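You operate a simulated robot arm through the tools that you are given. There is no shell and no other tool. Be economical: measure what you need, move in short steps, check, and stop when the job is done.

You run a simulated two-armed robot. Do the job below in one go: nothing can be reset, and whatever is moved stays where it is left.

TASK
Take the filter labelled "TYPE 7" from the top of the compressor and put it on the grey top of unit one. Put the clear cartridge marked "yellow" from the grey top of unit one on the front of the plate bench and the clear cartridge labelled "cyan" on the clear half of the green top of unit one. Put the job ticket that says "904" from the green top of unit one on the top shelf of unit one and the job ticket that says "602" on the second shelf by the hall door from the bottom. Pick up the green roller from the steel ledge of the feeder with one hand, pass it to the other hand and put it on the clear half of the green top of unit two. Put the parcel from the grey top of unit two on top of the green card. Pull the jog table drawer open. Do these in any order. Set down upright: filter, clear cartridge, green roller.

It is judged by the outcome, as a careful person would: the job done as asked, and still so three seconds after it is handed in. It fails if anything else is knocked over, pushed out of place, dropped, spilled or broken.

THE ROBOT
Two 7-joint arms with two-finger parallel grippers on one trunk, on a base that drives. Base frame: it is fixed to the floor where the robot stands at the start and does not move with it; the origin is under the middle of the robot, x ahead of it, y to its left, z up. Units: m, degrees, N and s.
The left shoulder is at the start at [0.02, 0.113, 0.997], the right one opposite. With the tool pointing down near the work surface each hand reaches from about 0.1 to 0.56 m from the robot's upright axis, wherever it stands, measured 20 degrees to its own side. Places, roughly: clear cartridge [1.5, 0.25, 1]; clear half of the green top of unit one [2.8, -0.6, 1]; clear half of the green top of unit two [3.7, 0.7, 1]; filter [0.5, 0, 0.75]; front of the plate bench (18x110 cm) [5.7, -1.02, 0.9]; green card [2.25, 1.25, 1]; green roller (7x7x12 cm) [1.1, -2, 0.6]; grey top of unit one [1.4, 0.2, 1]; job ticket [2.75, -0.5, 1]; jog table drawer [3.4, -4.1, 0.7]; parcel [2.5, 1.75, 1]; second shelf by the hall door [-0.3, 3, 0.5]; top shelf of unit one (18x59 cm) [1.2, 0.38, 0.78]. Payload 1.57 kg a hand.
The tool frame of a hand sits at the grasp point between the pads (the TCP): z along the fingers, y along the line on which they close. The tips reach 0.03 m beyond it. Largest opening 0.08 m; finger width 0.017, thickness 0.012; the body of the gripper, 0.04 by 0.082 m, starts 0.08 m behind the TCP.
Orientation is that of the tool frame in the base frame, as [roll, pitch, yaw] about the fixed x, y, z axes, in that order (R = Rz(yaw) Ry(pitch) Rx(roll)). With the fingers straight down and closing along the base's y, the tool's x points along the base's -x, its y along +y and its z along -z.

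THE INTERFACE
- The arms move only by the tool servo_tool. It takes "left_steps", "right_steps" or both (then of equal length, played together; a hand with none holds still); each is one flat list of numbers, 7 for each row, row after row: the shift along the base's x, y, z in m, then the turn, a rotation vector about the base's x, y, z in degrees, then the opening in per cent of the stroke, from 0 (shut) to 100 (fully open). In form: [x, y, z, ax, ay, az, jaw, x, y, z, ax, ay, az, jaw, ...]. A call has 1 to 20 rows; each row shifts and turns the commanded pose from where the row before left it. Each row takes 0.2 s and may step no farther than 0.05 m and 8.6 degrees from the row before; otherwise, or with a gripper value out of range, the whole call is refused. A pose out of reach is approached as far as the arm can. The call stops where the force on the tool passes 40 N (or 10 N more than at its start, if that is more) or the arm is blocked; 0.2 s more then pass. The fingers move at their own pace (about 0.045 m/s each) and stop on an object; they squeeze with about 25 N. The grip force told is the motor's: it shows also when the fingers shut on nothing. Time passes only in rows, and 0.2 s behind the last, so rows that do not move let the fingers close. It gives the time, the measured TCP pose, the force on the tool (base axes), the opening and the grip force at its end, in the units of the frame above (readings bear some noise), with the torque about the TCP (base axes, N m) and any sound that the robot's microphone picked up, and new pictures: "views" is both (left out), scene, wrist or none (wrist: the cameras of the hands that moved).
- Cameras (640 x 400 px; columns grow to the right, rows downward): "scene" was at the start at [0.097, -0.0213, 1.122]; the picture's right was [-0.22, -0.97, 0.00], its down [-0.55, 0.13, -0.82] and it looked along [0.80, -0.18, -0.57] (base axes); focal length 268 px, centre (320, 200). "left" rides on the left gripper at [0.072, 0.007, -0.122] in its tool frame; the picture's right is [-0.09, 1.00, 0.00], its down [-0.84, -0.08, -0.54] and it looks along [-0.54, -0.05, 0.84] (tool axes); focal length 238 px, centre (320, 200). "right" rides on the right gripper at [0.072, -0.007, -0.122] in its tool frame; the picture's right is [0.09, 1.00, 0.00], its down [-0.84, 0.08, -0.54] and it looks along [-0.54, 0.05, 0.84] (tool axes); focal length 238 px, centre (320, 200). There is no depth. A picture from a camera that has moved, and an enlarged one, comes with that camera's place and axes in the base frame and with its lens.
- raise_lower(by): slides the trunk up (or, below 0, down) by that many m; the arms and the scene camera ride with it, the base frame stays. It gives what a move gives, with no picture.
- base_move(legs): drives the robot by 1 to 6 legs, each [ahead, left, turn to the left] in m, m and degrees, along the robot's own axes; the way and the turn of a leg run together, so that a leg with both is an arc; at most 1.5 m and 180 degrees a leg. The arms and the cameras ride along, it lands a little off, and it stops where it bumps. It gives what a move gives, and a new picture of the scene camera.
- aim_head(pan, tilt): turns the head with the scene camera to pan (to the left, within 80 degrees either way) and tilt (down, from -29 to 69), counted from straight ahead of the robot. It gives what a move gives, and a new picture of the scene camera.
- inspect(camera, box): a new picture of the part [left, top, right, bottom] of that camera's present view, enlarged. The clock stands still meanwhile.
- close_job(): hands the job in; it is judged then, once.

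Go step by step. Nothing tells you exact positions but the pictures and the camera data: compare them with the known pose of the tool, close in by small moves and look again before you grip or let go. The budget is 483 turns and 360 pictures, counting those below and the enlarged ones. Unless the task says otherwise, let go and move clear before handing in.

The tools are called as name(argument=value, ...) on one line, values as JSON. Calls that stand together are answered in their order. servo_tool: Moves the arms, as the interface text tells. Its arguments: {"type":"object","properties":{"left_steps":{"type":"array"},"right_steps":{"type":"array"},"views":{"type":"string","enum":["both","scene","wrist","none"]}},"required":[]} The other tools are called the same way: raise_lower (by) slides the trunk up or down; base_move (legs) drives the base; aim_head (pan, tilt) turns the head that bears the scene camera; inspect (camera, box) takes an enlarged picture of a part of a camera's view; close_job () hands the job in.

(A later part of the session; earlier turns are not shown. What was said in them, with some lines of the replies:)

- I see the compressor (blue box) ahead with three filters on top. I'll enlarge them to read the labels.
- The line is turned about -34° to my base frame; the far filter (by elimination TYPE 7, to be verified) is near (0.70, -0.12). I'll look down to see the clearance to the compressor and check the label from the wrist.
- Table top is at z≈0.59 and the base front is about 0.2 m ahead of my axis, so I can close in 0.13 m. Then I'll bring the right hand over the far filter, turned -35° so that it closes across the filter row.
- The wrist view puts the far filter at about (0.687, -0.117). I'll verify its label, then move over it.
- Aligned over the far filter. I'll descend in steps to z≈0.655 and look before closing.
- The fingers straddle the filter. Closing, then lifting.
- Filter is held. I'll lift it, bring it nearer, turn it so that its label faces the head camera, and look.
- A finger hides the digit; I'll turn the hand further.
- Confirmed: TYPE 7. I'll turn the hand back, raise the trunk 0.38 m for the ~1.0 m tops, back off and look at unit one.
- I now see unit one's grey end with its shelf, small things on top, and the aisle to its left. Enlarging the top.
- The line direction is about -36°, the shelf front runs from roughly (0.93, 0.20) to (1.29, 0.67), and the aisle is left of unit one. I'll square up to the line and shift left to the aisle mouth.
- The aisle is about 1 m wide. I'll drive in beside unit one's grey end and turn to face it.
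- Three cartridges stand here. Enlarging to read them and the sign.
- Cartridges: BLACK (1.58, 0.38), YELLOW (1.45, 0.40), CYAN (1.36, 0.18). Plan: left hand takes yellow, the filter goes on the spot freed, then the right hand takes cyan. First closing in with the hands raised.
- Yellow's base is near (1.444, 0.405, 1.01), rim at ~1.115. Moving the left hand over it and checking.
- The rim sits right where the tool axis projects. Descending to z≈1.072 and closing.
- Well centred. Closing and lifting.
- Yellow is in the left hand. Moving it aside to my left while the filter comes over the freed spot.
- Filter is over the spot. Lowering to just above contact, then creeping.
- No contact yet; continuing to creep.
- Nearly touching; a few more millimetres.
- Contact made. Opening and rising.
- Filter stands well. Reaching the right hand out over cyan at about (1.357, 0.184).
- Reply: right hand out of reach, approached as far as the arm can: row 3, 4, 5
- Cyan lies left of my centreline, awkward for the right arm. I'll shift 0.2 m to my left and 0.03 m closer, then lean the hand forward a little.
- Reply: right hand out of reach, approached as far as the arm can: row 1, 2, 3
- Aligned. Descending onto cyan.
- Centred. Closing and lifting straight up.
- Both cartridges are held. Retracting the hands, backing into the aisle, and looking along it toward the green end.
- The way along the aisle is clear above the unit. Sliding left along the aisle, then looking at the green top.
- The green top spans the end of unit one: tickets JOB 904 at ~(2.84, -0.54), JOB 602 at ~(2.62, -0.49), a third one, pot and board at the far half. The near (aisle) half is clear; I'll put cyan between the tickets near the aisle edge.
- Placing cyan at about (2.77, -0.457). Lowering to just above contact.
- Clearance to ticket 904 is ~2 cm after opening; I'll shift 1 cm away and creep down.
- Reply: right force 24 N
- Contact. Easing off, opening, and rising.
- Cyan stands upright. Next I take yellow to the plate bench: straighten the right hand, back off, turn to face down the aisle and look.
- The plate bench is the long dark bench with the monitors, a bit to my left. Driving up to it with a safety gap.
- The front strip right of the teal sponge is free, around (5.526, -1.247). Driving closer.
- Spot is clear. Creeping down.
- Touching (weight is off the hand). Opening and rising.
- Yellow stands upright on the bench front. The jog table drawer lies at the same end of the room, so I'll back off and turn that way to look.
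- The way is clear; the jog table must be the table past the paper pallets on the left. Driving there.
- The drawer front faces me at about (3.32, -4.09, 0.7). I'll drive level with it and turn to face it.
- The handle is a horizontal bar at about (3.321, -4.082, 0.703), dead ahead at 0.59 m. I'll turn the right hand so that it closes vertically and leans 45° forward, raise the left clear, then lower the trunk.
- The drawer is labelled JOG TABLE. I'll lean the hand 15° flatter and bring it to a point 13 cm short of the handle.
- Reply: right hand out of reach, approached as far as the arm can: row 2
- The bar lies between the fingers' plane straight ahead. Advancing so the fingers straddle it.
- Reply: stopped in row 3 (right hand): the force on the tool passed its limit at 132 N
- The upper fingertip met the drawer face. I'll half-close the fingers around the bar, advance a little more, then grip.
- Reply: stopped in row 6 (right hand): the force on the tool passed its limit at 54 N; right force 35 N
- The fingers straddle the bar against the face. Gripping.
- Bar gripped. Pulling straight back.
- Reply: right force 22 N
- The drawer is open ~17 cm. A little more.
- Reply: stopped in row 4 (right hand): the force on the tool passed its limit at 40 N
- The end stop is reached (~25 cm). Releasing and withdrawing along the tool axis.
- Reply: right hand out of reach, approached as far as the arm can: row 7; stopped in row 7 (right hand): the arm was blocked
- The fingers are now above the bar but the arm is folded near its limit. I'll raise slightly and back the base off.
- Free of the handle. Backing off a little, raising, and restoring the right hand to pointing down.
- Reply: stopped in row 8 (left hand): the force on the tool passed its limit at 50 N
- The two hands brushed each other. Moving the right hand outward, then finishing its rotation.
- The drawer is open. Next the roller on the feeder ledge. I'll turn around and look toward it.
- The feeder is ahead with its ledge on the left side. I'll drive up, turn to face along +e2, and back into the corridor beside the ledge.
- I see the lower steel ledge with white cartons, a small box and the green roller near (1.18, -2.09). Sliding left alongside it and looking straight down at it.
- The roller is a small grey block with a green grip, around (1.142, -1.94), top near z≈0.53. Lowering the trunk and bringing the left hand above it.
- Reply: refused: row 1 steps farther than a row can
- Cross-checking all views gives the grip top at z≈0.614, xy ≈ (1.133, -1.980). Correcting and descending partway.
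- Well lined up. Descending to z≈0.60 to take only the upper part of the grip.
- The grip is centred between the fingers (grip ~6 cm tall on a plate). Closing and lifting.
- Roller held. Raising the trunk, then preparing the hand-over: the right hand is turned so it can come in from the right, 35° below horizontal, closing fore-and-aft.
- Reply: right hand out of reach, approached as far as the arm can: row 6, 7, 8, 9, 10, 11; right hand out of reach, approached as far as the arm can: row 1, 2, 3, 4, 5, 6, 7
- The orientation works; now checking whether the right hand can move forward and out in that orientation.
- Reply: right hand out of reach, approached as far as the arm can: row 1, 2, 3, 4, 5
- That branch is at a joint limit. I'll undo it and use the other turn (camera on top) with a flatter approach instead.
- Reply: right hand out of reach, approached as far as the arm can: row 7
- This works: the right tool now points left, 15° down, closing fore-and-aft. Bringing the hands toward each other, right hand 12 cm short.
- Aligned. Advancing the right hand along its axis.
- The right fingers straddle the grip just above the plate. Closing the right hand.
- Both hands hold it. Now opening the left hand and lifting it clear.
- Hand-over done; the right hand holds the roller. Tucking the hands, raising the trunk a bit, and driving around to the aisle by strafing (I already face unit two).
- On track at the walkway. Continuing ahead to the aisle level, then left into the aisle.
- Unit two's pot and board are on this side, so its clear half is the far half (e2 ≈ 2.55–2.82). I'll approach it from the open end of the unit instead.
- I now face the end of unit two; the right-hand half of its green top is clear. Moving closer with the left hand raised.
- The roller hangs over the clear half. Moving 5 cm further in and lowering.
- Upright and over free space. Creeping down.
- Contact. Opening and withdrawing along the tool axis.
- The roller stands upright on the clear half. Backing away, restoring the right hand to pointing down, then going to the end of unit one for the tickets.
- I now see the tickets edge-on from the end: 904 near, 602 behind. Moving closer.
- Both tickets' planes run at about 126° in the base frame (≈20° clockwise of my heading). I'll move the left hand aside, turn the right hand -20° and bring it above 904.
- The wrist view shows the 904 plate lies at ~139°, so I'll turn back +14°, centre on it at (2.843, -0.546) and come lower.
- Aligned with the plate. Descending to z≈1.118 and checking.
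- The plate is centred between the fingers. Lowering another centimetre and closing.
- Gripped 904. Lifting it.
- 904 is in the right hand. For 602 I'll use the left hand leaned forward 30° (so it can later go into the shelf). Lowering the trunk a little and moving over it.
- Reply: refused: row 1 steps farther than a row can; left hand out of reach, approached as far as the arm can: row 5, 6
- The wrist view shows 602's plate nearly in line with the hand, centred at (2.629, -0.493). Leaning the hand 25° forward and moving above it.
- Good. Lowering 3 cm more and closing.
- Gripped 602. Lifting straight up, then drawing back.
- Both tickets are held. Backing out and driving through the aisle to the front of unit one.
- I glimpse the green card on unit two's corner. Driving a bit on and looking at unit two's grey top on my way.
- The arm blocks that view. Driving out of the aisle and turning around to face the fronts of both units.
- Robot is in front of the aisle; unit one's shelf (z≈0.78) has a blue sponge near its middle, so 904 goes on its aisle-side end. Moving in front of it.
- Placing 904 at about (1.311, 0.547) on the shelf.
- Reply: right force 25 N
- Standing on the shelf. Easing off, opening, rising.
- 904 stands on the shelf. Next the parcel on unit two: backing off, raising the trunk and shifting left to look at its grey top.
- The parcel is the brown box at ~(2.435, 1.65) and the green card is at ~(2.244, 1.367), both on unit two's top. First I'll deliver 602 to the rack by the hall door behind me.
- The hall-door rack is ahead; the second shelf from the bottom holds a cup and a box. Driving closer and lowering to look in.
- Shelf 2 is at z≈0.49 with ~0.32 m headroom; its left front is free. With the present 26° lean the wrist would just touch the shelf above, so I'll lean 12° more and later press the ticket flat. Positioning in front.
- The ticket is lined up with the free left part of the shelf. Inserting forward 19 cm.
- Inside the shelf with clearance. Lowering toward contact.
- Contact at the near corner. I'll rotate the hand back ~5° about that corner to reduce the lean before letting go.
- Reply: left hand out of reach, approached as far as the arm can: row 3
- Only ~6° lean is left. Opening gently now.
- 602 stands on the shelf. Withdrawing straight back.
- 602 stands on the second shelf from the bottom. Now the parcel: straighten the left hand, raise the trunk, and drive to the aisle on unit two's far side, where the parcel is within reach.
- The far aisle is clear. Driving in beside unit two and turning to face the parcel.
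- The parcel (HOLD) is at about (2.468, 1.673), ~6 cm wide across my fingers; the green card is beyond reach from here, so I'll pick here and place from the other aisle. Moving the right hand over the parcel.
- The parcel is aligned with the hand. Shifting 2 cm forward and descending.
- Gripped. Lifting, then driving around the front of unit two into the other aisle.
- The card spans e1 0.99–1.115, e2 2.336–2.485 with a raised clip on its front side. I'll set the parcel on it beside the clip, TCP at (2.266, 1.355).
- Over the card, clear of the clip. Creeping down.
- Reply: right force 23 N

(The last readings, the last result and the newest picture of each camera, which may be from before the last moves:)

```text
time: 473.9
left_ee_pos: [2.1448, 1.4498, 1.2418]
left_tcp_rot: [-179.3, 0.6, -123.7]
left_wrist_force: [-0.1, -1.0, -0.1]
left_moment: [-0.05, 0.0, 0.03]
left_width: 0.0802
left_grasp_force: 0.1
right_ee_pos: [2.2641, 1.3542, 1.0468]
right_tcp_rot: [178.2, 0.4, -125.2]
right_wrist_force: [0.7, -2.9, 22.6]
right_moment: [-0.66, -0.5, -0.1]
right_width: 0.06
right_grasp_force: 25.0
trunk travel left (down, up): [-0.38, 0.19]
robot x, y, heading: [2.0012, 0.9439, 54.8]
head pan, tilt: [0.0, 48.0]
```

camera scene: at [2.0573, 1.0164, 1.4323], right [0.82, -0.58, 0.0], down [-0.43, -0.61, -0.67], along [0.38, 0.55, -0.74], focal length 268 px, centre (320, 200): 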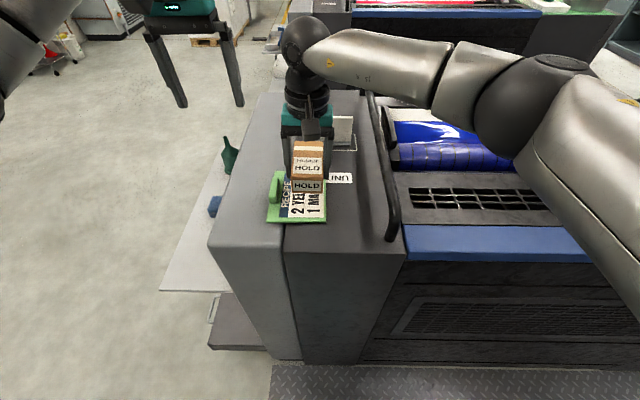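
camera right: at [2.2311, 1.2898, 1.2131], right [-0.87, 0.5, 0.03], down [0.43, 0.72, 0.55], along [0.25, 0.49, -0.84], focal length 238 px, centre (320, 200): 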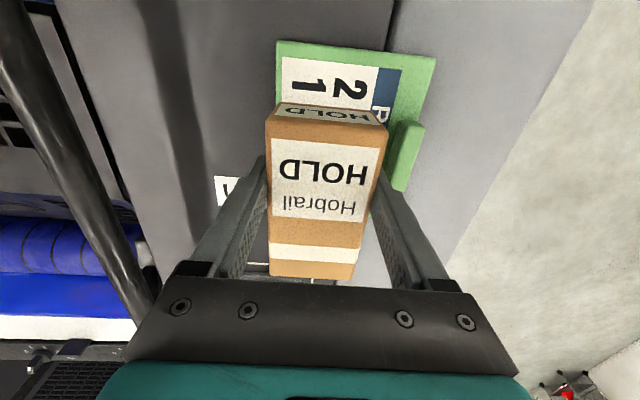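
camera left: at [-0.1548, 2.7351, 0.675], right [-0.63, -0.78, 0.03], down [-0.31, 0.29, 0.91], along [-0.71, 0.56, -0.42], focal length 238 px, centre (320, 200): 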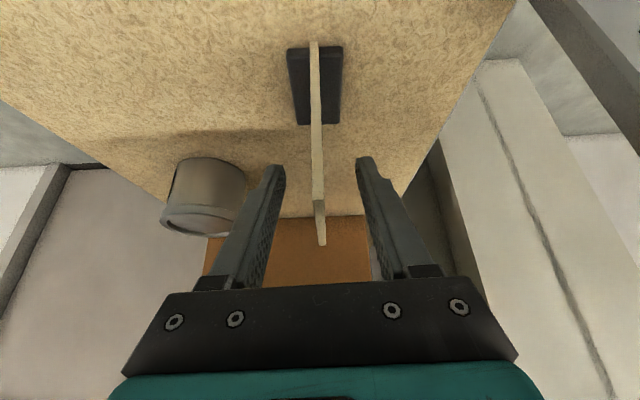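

Contact on the card. Easing off, opening just enough to clear, and rising.

servo_tool(right_steps=[0, 0, 0.003, 0, 0, 0, 0, 0, 0, 0, 0, 0, 0, 84, 0, 0, 0, 0, 0, 0, 84, 0, 0, 0, 0, 0, 0, 84, 0, 0, 0.03, 0, 0, 0, 84, 0, 0, 0.04, 0, 0, 0, 84, 0, 0, 0.05, 0, 0, 0, 84, 0, 0, 0.05, 0, 0, 0, 84, 0.02, -0.03, 0.03, 0, 0, 0, 84, 0.03, -0.03, 0, 0, 0, 0, 84], views="scene")

inspect(camera="left", box=[80, 0, 400, 200])

inspect(camera="scene", box=[230, 110, 390, 250])

```text
time: 476.1
left_ee_pos: [2.1464, 1.4482, 1.24]
left_tcp_rot: [-179.4, 0.5, -123.7]
left_wrist_force: [-0.2, 0.9, -0.5]
left_moment: [0.03, 0.01, -0.02]
left_width: 0.0799
left_grasp_force: 0.1
right_ee_pos: [2.3149, 1.2918, 1.2477]
right_tcp_rot: [178.3, 0.1, -125.2]
right_wrist_force: [-0.2, -0.2, -0.5]
right_moment: [0.02, 0.0, -0.02]
right_width: 0.0672
right_grasp_force: 0.2
trunk travel left (down, up): [-0.38, 0.19]
robot x, y, heading: [2.002, 0.9438, 54.8]
head pan, tilt: [0.0, 48.0]
camera scene: at [2.0576, 1.0155, 1.4323], right [0.82, -0.58, 0.0], down [-0.43, -0.61, -0.67], along [0.38, 0.55, -0.74], focal length 268 px, centre (320, 200)
```

scene: 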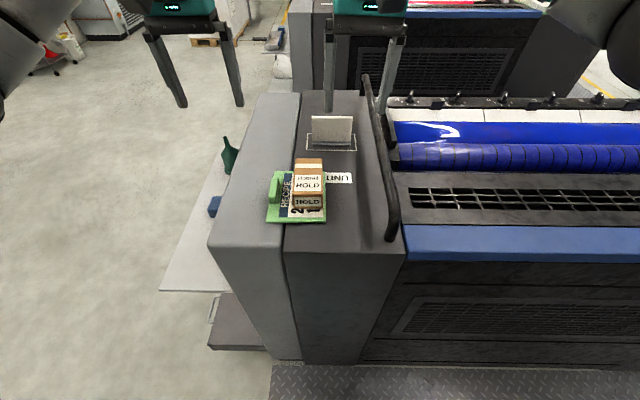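

```text
2.00 times, centred on (240, 100) of left
camera zoom: at [2.098, 1.3931, 1.3618], right [-0.78, 0.63, -0.01], down [0.52, 0.65, 0.55], along [0.35, 0.42, -0.83], focal length 477 px, centre (480, 400)
```

zoom: 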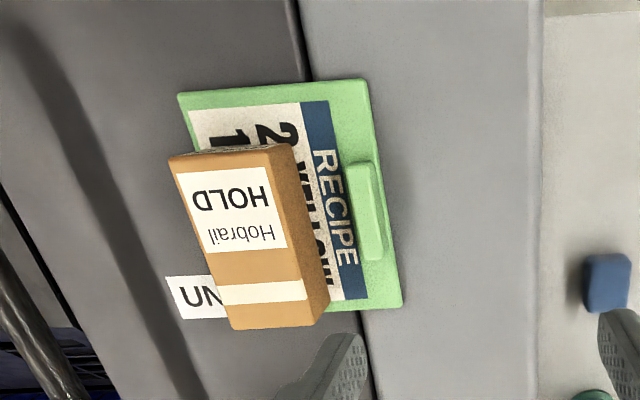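

```text
2.86 times, centred on (310, 180) of scene
camera zoom: at [2.0576, 1.0155, 1.4323], right [0.82, -0.58, 0.0], down [-0.43, -0.61, -0.67], along [0.38, 0.55, -0.74], focal length 764 px, centre (349, 257)
```

zoom: 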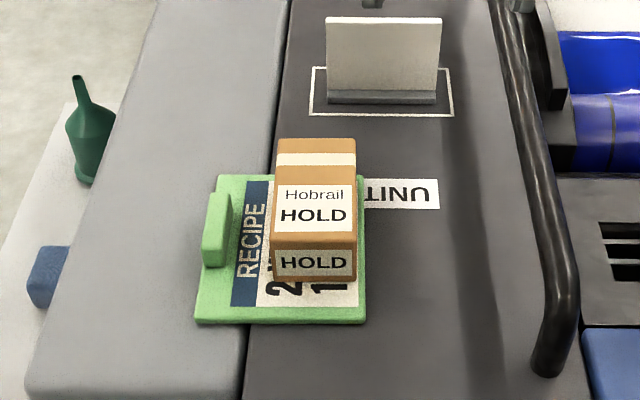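

The parcel rests on the green card. Backing clear before handing in.

base_move(legs=[[-0.12, 0, 0]])

```text
time: 477.3
left_ee_pos: [2.0766, 1.3504, 1.2414]
left_tcp_rot: [-179.4, 0.6, -123.7]
left_wrist_force: [-0.7, -0.7, -0.4]
left_moment: [0.04, -0.04, -0.01]
left_width: 0.0801
left_grasp_force: 0.0
right_ee_pos: [2.2451, 1.1952, 1.2478]
right_tcp_rot: [178.3, 0.2, -125.1]
right_wrist_force: [-0.3, -0.5, -0.3]
right_moment: [0.01, -0.03, 0.01]
right_width: 0.0673
right_grasp_force: 0.0
trunk travel left (down, up): [-0.38, 0.19]
robot x, y, heading: [1.9401, 0.8454, 54.8]
head pan, tilt: [0.0, 48.0]
camera scene: at [1.9875, 0.9174, 1.4325], right [0.82, -0.57, 0.0], down [-0.43, -0.61, -0.67], along [0.39, 0.55, -0.74], focal length 268 px, centre (320, 200)
```

scene: 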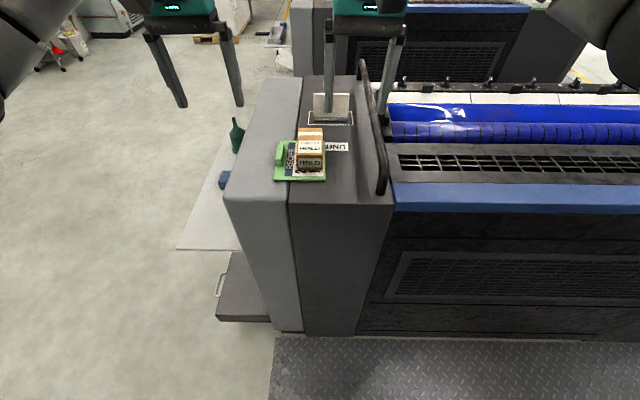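

Everything asked for is in place, and both hands are empty and clear, so I am handing in.

close_job()

```text
The job is handed in.
```

The job is handed in, with every item placed as asked:

- **Filter:** TYPE 7 stands upright on the grey top of unit one.
- **Cartridges:** yellow stands upright on the front of the plate bench, and cyan on the clear half of unit one's green top.
- **Tickets:** 904 is on unit one's top shelf, and 602 is on the second shelf from the bottom by the hall door.
- **Roller:** I passed it from the left hand to the right and stood it upright on the clear half of unit two's green top.
- **Parcel:** it rests on the green card, beside the card's raised clip.
- **Drawer:** the jog table drawer is open about 25 cm, against its stop.

While gripping the drawer handle, a fingertip pressed hard against the drawer front, up to 132 N. My two hands also brushed each other once, while empty. I saw nothing else moved or damaged.
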